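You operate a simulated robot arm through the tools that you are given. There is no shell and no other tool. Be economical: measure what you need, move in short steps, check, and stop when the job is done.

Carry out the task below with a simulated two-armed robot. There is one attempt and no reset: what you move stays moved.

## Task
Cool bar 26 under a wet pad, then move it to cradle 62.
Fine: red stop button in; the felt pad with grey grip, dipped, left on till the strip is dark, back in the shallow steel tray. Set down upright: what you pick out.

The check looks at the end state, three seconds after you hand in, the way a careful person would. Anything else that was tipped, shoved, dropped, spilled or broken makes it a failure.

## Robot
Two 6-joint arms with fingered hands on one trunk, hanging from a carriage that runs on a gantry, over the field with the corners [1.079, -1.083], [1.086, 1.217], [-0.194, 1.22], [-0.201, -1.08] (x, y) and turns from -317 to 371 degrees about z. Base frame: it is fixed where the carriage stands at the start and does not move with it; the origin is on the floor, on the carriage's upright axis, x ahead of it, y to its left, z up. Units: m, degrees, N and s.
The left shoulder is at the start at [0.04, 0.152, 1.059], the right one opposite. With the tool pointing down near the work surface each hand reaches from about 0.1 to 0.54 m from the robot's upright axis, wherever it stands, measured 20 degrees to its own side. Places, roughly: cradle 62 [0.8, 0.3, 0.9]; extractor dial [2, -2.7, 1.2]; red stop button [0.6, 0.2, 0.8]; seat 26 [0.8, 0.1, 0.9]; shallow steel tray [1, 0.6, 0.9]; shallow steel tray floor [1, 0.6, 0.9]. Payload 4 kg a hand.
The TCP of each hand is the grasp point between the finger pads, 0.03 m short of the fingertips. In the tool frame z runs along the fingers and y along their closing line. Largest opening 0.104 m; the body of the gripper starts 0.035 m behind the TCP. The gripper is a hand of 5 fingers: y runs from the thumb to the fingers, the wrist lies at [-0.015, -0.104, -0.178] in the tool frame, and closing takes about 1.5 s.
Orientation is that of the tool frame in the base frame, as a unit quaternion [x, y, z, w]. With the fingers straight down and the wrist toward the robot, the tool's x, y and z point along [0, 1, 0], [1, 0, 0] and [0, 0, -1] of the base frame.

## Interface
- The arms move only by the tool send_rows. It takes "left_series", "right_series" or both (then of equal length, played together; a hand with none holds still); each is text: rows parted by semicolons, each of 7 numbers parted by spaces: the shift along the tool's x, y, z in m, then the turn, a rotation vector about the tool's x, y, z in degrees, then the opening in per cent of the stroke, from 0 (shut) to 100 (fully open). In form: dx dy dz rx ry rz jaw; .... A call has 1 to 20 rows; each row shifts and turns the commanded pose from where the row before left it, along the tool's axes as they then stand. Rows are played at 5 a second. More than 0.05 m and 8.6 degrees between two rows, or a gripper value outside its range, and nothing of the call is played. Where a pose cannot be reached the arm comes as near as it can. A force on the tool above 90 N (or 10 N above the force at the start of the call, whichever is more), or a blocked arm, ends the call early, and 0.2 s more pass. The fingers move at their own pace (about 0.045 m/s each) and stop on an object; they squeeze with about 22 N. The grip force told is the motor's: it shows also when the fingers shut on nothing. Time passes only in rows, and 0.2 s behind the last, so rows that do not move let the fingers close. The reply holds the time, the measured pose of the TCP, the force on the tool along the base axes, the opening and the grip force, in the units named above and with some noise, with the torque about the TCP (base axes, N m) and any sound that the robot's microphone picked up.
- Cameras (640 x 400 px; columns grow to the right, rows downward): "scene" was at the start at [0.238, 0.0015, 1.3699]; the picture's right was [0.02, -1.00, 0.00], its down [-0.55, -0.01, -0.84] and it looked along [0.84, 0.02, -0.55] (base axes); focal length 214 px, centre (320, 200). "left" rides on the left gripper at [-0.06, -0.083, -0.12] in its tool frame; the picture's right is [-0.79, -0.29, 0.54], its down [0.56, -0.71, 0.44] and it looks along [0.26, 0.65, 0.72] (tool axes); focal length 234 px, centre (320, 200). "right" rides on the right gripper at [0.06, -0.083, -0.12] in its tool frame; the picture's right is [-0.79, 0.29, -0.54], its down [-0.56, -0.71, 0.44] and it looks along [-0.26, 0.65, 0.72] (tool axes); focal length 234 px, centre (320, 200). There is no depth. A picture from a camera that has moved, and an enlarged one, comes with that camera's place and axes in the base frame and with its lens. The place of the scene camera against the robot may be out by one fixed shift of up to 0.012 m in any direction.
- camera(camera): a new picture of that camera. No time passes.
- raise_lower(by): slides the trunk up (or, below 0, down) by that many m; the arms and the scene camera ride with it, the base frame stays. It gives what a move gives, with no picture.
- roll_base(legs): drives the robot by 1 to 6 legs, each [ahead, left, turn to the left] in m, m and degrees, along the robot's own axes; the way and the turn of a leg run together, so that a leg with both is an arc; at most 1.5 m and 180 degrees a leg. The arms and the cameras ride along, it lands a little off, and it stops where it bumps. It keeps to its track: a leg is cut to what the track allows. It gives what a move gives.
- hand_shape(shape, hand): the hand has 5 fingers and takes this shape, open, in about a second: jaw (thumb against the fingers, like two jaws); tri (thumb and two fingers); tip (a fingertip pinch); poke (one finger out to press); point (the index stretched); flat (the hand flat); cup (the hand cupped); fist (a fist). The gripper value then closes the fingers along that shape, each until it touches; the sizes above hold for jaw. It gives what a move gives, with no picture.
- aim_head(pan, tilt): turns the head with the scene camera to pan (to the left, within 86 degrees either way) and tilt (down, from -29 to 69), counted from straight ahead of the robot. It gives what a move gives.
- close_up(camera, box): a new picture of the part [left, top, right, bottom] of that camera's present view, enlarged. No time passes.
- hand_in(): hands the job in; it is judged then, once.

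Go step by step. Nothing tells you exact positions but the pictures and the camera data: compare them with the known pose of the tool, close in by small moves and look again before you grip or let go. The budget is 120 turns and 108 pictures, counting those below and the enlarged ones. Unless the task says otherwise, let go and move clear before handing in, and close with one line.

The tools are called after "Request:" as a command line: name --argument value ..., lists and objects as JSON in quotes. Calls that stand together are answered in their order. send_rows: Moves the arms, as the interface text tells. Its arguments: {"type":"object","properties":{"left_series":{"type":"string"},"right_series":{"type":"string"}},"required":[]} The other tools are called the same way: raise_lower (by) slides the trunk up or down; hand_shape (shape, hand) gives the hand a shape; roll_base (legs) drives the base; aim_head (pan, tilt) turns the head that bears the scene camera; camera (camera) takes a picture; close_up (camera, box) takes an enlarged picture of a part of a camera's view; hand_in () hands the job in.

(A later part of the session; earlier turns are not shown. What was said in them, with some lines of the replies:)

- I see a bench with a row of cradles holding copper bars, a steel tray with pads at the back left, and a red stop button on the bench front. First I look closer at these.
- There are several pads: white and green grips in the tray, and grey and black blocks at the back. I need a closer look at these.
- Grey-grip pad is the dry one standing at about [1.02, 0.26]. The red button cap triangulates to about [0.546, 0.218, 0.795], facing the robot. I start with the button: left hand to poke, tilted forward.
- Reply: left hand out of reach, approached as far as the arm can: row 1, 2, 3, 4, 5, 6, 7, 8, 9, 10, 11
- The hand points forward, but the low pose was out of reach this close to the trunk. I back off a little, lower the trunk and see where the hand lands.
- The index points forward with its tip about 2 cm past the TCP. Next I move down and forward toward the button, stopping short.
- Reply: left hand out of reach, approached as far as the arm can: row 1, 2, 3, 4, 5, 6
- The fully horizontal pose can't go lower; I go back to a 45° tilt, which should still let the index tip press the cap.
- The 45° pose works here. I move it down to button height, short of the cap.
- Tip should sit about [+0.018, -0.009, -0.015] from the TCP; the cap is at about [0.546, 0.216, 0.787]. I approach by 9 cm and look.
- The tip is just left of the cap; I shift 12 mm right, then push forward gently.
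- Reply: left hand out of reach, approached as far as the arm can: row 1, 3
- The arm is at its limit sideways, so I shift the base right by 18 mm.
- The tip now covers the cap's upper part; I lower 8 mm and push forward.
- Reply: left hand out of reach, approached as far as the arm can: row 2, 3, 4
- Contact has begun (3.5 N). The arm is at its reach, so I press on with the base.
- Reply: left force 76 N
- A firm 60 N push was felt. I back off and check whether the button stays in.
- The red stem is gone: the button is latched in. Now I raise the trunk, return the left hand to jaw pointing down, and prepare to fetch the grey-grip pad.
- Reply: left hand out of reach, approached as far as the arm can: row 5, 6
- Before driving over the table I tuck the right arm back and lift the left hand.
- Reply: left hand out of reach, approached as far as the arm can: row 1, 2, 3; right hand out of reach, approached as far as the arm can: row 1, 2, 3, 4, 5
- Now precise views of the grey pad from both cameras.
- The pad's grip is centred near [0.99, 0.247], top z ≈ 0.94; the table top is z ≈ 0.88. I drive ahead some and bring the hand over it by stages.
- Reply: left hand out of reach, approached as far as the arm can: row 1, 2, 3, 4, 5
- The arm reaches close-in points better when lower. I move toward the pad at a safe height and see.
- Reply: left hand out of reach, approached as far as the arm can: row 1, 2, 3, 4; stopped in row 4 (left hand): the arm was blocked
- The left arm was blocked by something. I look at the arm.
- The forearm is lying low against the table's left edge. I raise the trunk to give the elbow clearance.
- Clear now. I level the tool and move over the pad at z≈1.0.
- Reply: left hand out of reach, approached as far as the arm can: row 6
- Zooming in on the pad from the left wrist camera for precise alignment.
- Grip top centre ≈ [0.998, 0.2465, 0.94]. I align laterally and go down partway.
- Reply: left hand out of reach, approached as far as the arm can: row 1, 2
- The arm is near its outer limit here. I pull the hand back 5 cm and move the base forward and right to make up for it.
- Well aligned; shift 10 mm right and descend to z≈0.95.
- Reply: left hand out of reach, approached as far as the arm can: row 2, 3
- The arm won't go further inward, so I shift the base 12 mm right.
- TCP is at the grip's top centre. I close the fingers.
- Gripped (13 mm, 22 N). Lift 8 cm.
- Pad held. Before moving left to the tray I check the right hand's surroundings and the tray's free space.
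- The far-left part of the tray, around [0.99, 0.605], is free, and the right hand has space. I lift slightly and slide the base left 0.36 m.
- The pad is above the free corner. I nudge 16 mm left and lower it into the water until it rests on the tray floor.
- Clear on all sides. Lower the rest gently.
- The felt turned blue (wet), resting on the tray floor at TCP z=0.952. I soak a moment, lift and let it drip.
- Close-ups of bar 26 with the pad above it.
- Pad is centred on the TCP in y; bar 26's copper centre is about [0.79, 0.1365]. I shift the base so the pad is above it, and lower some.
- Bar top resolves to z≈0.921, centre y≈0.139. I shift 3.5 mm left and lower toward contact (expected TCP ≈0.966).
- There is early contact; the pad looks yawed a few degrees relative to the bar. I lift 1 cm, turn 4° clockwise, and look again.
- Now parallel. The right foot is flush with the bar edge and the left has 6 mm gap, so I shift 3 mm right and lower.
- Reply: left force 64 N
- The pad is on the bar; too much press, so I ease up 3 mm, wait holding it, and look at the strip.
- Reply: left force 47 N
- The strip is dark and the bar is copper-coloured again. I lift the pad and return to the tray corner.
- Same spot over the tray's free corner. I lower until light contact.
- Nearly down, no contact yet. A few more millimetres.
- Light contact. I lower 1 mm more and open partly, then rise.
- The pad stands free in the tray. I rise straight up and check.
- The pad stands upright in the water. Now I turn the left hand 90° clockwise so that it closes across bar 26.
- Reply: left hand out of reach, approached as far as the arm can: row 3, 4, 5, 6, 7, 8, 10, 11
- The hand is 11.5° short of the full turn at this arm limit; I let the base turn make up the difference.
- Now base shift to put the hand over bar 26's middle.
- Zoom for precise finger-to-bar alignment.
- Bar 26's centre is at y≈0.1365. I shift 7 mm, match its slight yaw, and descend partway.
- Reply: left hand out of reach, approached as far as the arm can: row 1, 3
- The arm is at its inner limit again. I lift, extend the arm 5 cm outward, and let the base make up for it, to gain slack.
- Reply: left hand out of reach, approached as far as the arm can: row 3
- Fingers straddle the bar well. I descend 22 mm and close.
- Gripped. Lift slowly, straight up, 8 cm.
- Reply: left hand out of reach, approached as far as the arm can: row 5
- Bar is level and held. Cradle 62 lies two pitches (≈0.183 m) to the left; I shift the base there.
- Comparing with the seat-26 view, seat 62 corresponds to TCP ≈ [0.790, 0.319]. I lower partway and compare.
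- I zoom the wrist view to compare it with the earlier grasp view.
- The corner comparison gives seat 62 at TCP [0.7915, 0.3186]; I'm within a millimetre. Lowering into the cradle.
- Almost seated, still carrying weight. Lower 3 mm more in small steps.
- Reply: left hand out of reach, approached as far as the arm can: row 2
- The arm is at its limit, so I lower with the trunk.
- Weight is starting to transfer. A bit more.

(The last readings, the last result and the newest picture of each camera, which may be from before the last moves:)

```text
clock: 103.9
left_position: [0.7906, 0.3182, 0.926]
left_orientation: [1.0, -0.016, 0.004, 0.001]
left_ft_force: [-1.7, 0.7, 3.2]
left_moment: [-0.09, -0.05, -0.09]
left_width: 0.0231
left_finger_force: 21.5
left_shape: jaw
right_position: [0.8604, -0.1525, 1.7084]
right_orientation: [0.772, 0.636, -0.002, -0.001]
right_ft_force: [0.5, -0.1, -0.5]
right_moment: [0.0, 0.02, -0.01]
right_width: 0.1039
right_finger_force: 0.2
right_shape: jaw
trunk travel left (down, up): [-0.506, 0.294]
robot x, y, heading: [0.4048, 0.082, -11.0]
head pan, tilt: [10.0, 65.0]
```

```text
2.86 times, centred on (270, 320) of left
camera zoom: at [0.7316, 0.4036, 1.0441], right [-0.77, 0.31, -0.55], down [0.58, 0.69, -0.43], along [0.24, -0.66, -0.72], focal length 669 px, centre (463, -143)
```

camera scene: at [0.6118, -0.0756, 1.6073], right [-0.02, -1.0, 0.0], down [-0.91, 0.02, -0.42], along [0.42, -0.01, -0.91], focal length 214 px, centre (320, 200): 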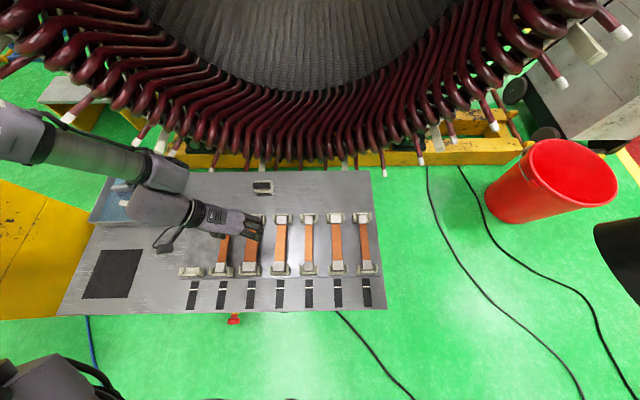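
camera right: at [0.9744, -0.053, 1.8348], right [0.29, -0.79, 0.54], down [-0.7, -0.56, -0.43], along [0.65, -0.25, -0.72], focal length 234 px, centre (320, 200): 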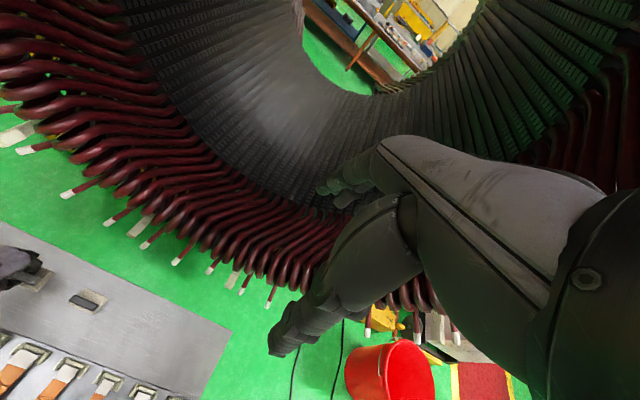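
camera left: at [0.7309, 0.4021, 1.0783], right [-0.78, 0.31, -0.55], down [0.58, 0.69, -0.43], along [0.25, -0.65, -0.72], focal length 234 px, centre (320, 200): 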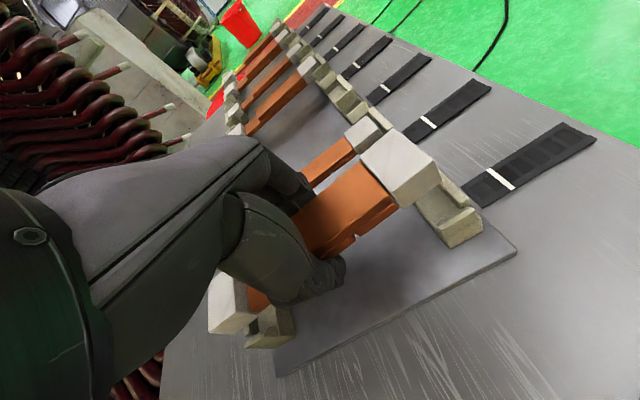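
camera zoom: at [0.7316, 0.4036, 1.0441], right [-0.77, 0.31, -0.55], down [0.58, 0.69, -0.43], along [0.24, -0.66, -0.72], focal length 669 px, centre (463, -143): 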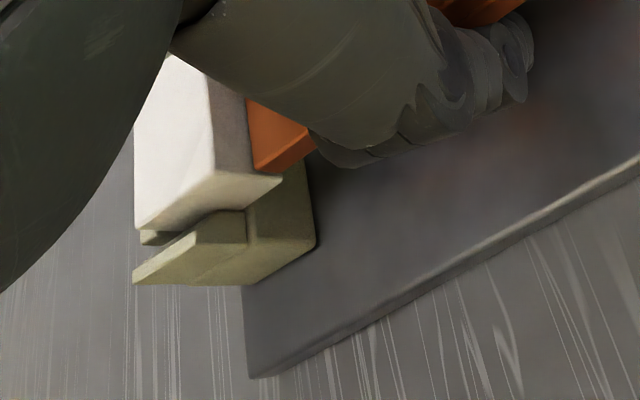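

The bar rests in the cradle (weight off). I open the fingers and rise straight.

Request:
send_rows --left_series "0 0 0 0 0 0 30; 0 0 0 0 0 0 50; 0 0 0 0 0 0 70; 0 0 0 0 0 0 80; 0 0 0 0 0 0 80; 0 0 0 0 0 0 80"

Request:
raise_lower --by 0.14

Request:
camera --camera "left"

Request:
close_up --camera "scene" --box '[160, 180, 320, 290]'

```text
clock: 105.3
left_position: [0.7896, 0.3198, 0.9256]
left_orientation: [1.0, -0.016, 0.005, 0.0]
left_ft_force: [0.7, -0.6, 0.4]
left_moment: [0.0, -0.01, 0.02]
left_width: 0.0829
left_finger_force: 0.1
left_shape: jaw
right_position: [0.8602, -0.1529, 1.709]
right_orientation: [0.773, 0.635, 0.0, 0.001]
right_ft_force: [0.4, 0.2, 0.0]
right_moment: [-0.02, -0.01, -0.01]
right_width: 0.1038
right_finger_force: 0.1
right_shape: jaw
trunk travel left (down, up): [-0.506, 0.294]
robot x, y, heading: [0.4063, 0.0864, -10.9]
head pan, tilt: [10.0, 65.0]
```

```text
clock: 107.0
left_position: [0.7901, 0.3198, 1.0654]
left_orientation: [1.0, -0.016, 0.004, 0.001]
left_ft_force: [1.3, -0.3, 0.8]
left_moment: [0.03, 0.02, 0.01]
left_width: 0.0829
left_finger_force: 0.1
left_shape: jaw
right_position: [0.8603, -0.1528, 1.8485]
right_orientation: [0.773, 0.635, -0.001, -0.001]
right_ft_force: [-0.9, -0.8, -0.5]
right_moment: [0.04, 0.0, 0.0]
right_width: 0.1039
right_finger_force: 0.3
right_shape: jaw
trunk travel left (down, up): [-0.646, 0.154]
robot x, y, heading: [0.4075, 0.0856, -10.8]
head pan, tilt: [10.0, 65.0]
```

```text
9 pictures are left
camera left: at [0.7316, 0.4036, 1.1837], right [-0.77, 0.31, -0.55], down [0.58, 0.69, -0.43], along [0.24, -0.65, -0.72], focal length 234 px, centre (320, 200)
```

left: 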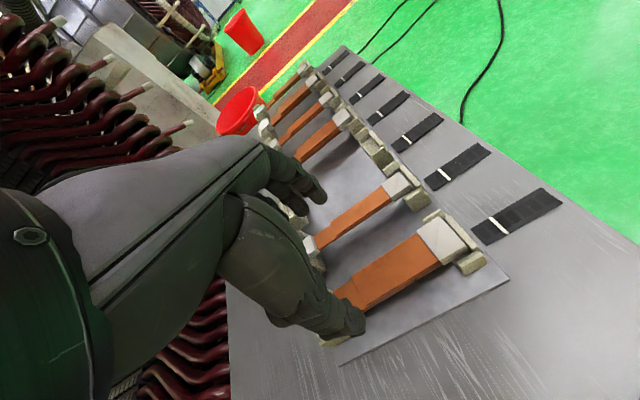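

```text
3.64 times, centred on (240, 235) of scene
camera zoom: at [0.6127, 0.0503, 1.7417], right [-0.02, -1.0, 0.0], down [-0.91, 0.02, -0.42], along [0.42, -0.01, -0.91], focal length 780 px, centre (611, 73)
```

zoom: 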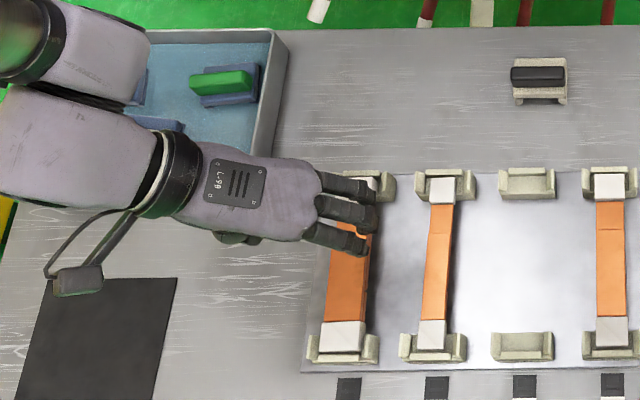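

Bar 26 sits in cradle 62. I drive clear and do a final check.

Request:
roll_base --legs '[[-0.45, 0, 0]]'

Request:
aim_head --pan 25 --tilt 45

Request:
camera --camera "scene"

```text
clock: 109.7
left_position: [0.3476, 0.4063, 1.0665]
left_orientation: [1.0, -0.017, 0.004, 0.0]
left_ft_force: [-0.1, -0.1, 0.5]
left_moment: [-0.01, 0.01, -0.01]
left_width: 0.0828
left_finger_force: 0.1
left_shape: jaw
right_position: [0.4162, -0.0654, 1.8489]
right_orientation: [0.772, 0.635, 0.0, 0.0]
right_ft_force: [-0.2, 0.0, -1.2]
right_moment: [-0.01, 0.0, 0.02]
right_width: 0.1041
right_finger_force: 0.1
right_shape: jaw
trunk travel left (down, up): [-0.646, 0.154]
robot x, y, heading: [-0.0366, 0.1709, -11.2]
head pan, tilt: [10.0, 65.0]
```

```text
clock: 110.5
left_position: [0.3483, 0.4068, 1.0647]
left_orientation: [1.0, -0.017, 0.005, -0.001]
left_ft_force: [1.1, -0.7, -0.2]
left_moment: [0.0, -0.01, 0.01]
left_width: 0.0827
left_finger_force: 0.0
left_shape: jaw
right_position: [0.4162, -0.0661, 1.8499]
right_orientation: [0.772, 0.636, -0.001, -0.001]
right_ft_force: [-0.3, -0.7, -0.4]
right_moment: [0.0, 0.04, 0.02]
right_width: 0.1036
right_finger_force: 0.2
right_shape: jaw
trunk travel left (down, up): [-0.646, 0.154]
robot x, y, heading: [-0.0386, 0.1687, -11.3]
head pan, tilt: [25.0, 45.0]
```

```text
7 pictures are left
camera scene: at [0.1877, 0.1579, 1.7667], right [0.24, -0.97, 0.0], down [-0.69, -0.17, -0.71], along [0.69, 0.17, -0.71], focal length 214 px, centre (320, 200)
```

scene: 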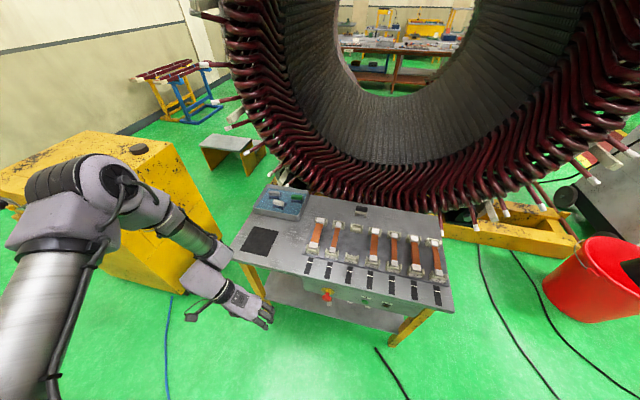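

Request:
close_up --camera "scene" --box '[240, 175, 400, 275]'

Request:
close_up --camera "scene" --box '[250, 180, 314, 220]'

Request:
close_up --camera "scene" --box '[290, 260, 418, 340]'

```text
4.00 times, centred on (320, 225) of scene
camera zoom: at [0.1877, 0.1579, 1.7667], right [0.24, -0.97, 0.0], down [-0.69, -0.17, -0.71], along [0.69, 0.17, -0.71], focal length 858 px, centre (320, 100)
```

zoom: 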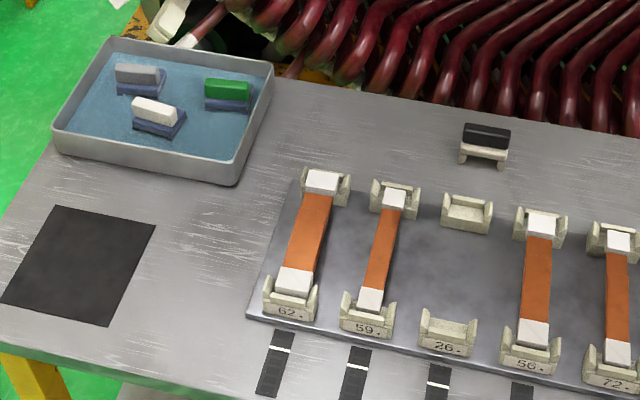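

```text
10.00 times, centred on (282, 200) of scene
camera zoom: at [0.1877, 0.1579, 1.7667], right [0.24, -0.97, 0.0], down [-0.69, -0.17, -0.71], along [0.69, 0.17, -0.71], focal length 2145 px, centre (700, 200)
```

zoom: 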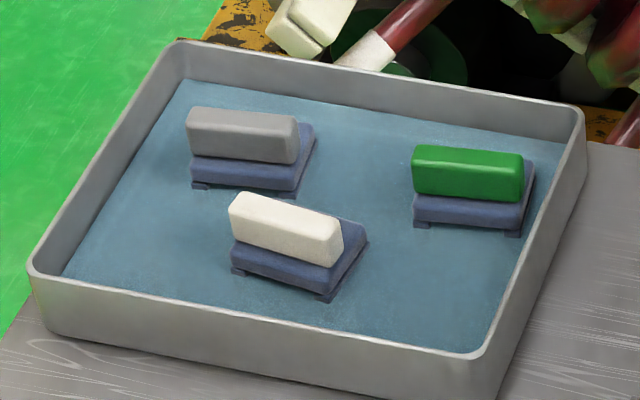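

```text
5.00 times, centred on (354, 300) of scene
camera zoom: at [0.1877, 0.1579, 1.7667], right [0.24, -0.97, 0.0], down [-0.69, -0.17, -0.71], along [0.69, 0.17, -0.71], focal length 1072 px, centre (150, -300)
```

zoom: 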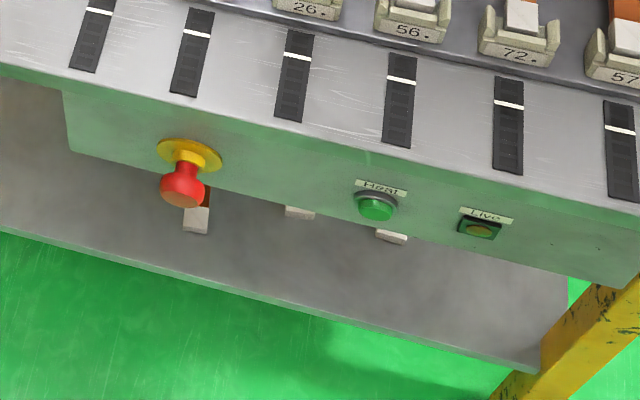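

Bar, pad and strips are right. But the red button seems to stick out almost as far as before; I return to the starting view to compare exactly.

Request:
roll_base --legs '[[0.0, 0.0, 11.3], [0.033, -0.168, 0]]'

Request:
raise_lower --by -0.414

Request:
aim_head --pan 1.1 --tilt 33.2

Request:
close_up --camera "scene" --box '[190, 180, 430, 330]'

```text
clock: 112.7
left_position: [0.3257, 0.3105, 1.0664]
left_orientation: [0.997, 0.082, 0.005, 0.0]
left_ft_force: [-0.9, -0.1, -0.1]
left_moment: [-0.01, -0.05, 0.0]
left_width: 0.0831
left_finger_force: 0.0
left_shape: jaw
right_position: [0.4875, -0.1393, 1.8501]
right_orientation: [0.706, 0.708, -0.001, 0.0]
right_ft_force: [0.1, 0.2, -0.7]
right_moment: [0.0, -0.02, -0.01]
right_width: 0.1034
right_finger_force: 0.1
right_shape: jaw
trunk travel left (down, up): [-0.646, 0.154]
robot x, y, heading: [-0.0045, 0.0005, 0.2]
head pan, tilt: [25.0, 45.0]
```

```text
refused: -0.414 is not a number from -0.4 to 0.4
```

```text
clock: 113.6
left_position: [0.3259, 0.3095, 1.0654]
left_orientation: [0.997, 0.082, 0.005, -0.001]
left_ft_force: [0.1, -0.4, 0.1]
left_moment: [0.0, -0.02, 0.0]
left_width: 0.0831
left_finger_force: 0.1
left_shape: jaw
right_position: [0.4867, -0.1403, 1.848]
right_orientation: [0.706, 0.708, -0.001, -0.001]
right_ft_force: [-0.7, -0.1, -0.8]
right_moment: [0.0, 0.02, 0.01]
right_width: 0.1037
right_finger_force: 0.0
right_shape: jaw
trunk travel left (down, up): [-0.646, 0.154]
robot x, y, heading: [-0.0052, 0.002, 0.1]
head pan, tilt: [1.1, 33.2]
```

```text
2.67 times, centred on (310, 255) of scene
camera zoom: at [0.2335, 0.0047, 1.7844], right [0.02, -1.0, 0.0], down [-0.55, -0.01, -0.84], along [0.84, 0.02, -0.55], focal length 572 px, centre (347, 53)
```

zoom: 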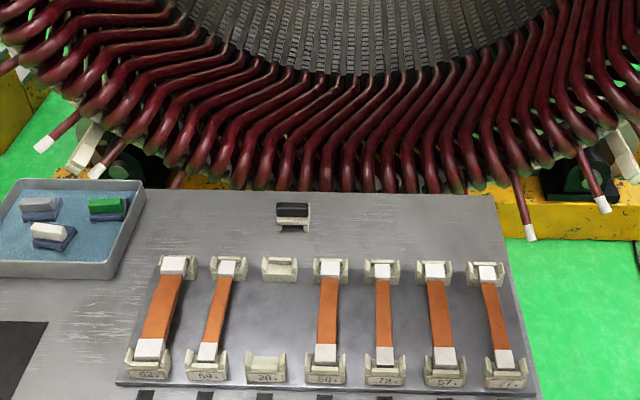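

The trunk step was too large; I lower in two steps and look at the button only.

Request:
raise_lower --by -0.4

Request:
raise_lower --by -0.014

Request:
close_up --camera "scene" --box '[190, 180, 430, 330]'

```text
clock: 117.4
left_position: [0.3264, 0.31, 0.6658]
left_orientation: [0.997, 0.082, 0.004, 0.0]
left_ft_force: [0.0, 0.2, -0.5]
left_moment: [0.01, 0.01, 0.0]
left_width: 0.0829
left_finger_force: 0.0
left_shape: jaw
right_position: [0.4876, -0.1399, 1.4494]
right_orientation: [0.706, 0.708, -0.002, 0.0]
right_ft_force: [0.0, 0.4, 0.1]
right_moment: [-0.01, -0.01, -0.01]
right_width: 0.104
right_finger_force: 0.1
right_shape: jaw
trunk travel left (down, up): [-0.246, 0.554]
robot x, y, heading: [-0.0054, 0.0027, -0.0]
head pan, tilt: [1.1, 33.2]
```

```text
clock: 118.1
left_position: [0.3273, 0.3109, 0.6508]
left_orientation: [0.997, 0.082, 0.005, -0.002]
left_ft_force: [0.0, -0.9, 0.1]
left_moment: [0.0, 0.0, 0.03]
left_width: 0.0829
left_finger_force: 0.1
left_shape: jaw
right_position: [0.4875, -0.1399, 1.4354]
right_orientation: [0.706, 0.708, -0.001, -0.001]
right_ft_force: [-0.3, -0.1, 0.0]
right_moment: [0.01, -0.02, -0.03]
right_width: 0.1036
right_finger_force: 0.0
right_shape: jaw
trunk travel left (down, up): [-0.232, 0.568]
robot x, y, heading: [-0.0034, 0.0027, 0.1]
head pan, tilt: [1.1, 33.2]
```

```text
2.67 times, centred on (310, 255) of scene
camera zoom: at [0.2336, 0.0047, 1.3704], right [0.02, -1.0, 0.0], down [-0.55, -0.01, -0.84], along [0.84, 0.02, -0.55], focal length 572 px, centre (347, 53)
```

zoom: 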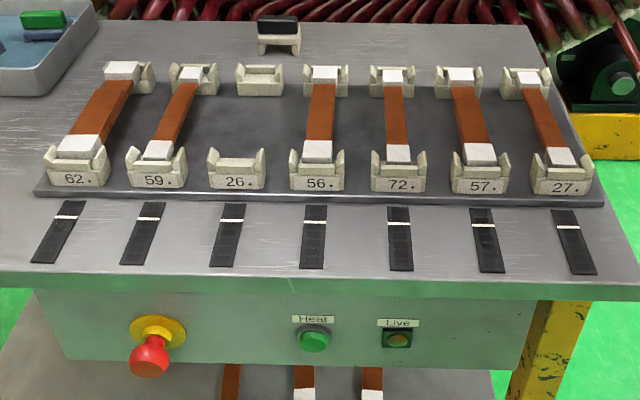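

Compared with the start, the red cap stands about 1 cm further in, so it is latched. Bar 26 is in cradle 62, the strip is dark, the grey-grip pad stands upright in the tray, and everything else is untouched, so I hand in.

Request:
hand_in

```text
The job is handed in.
```

The job is handed in: red stop button pressed in, bar 26 cooled under the wet grey-grip pad until its strip went dark and then set in cradle 62, and the pad standing upright in the shallow steel tray.
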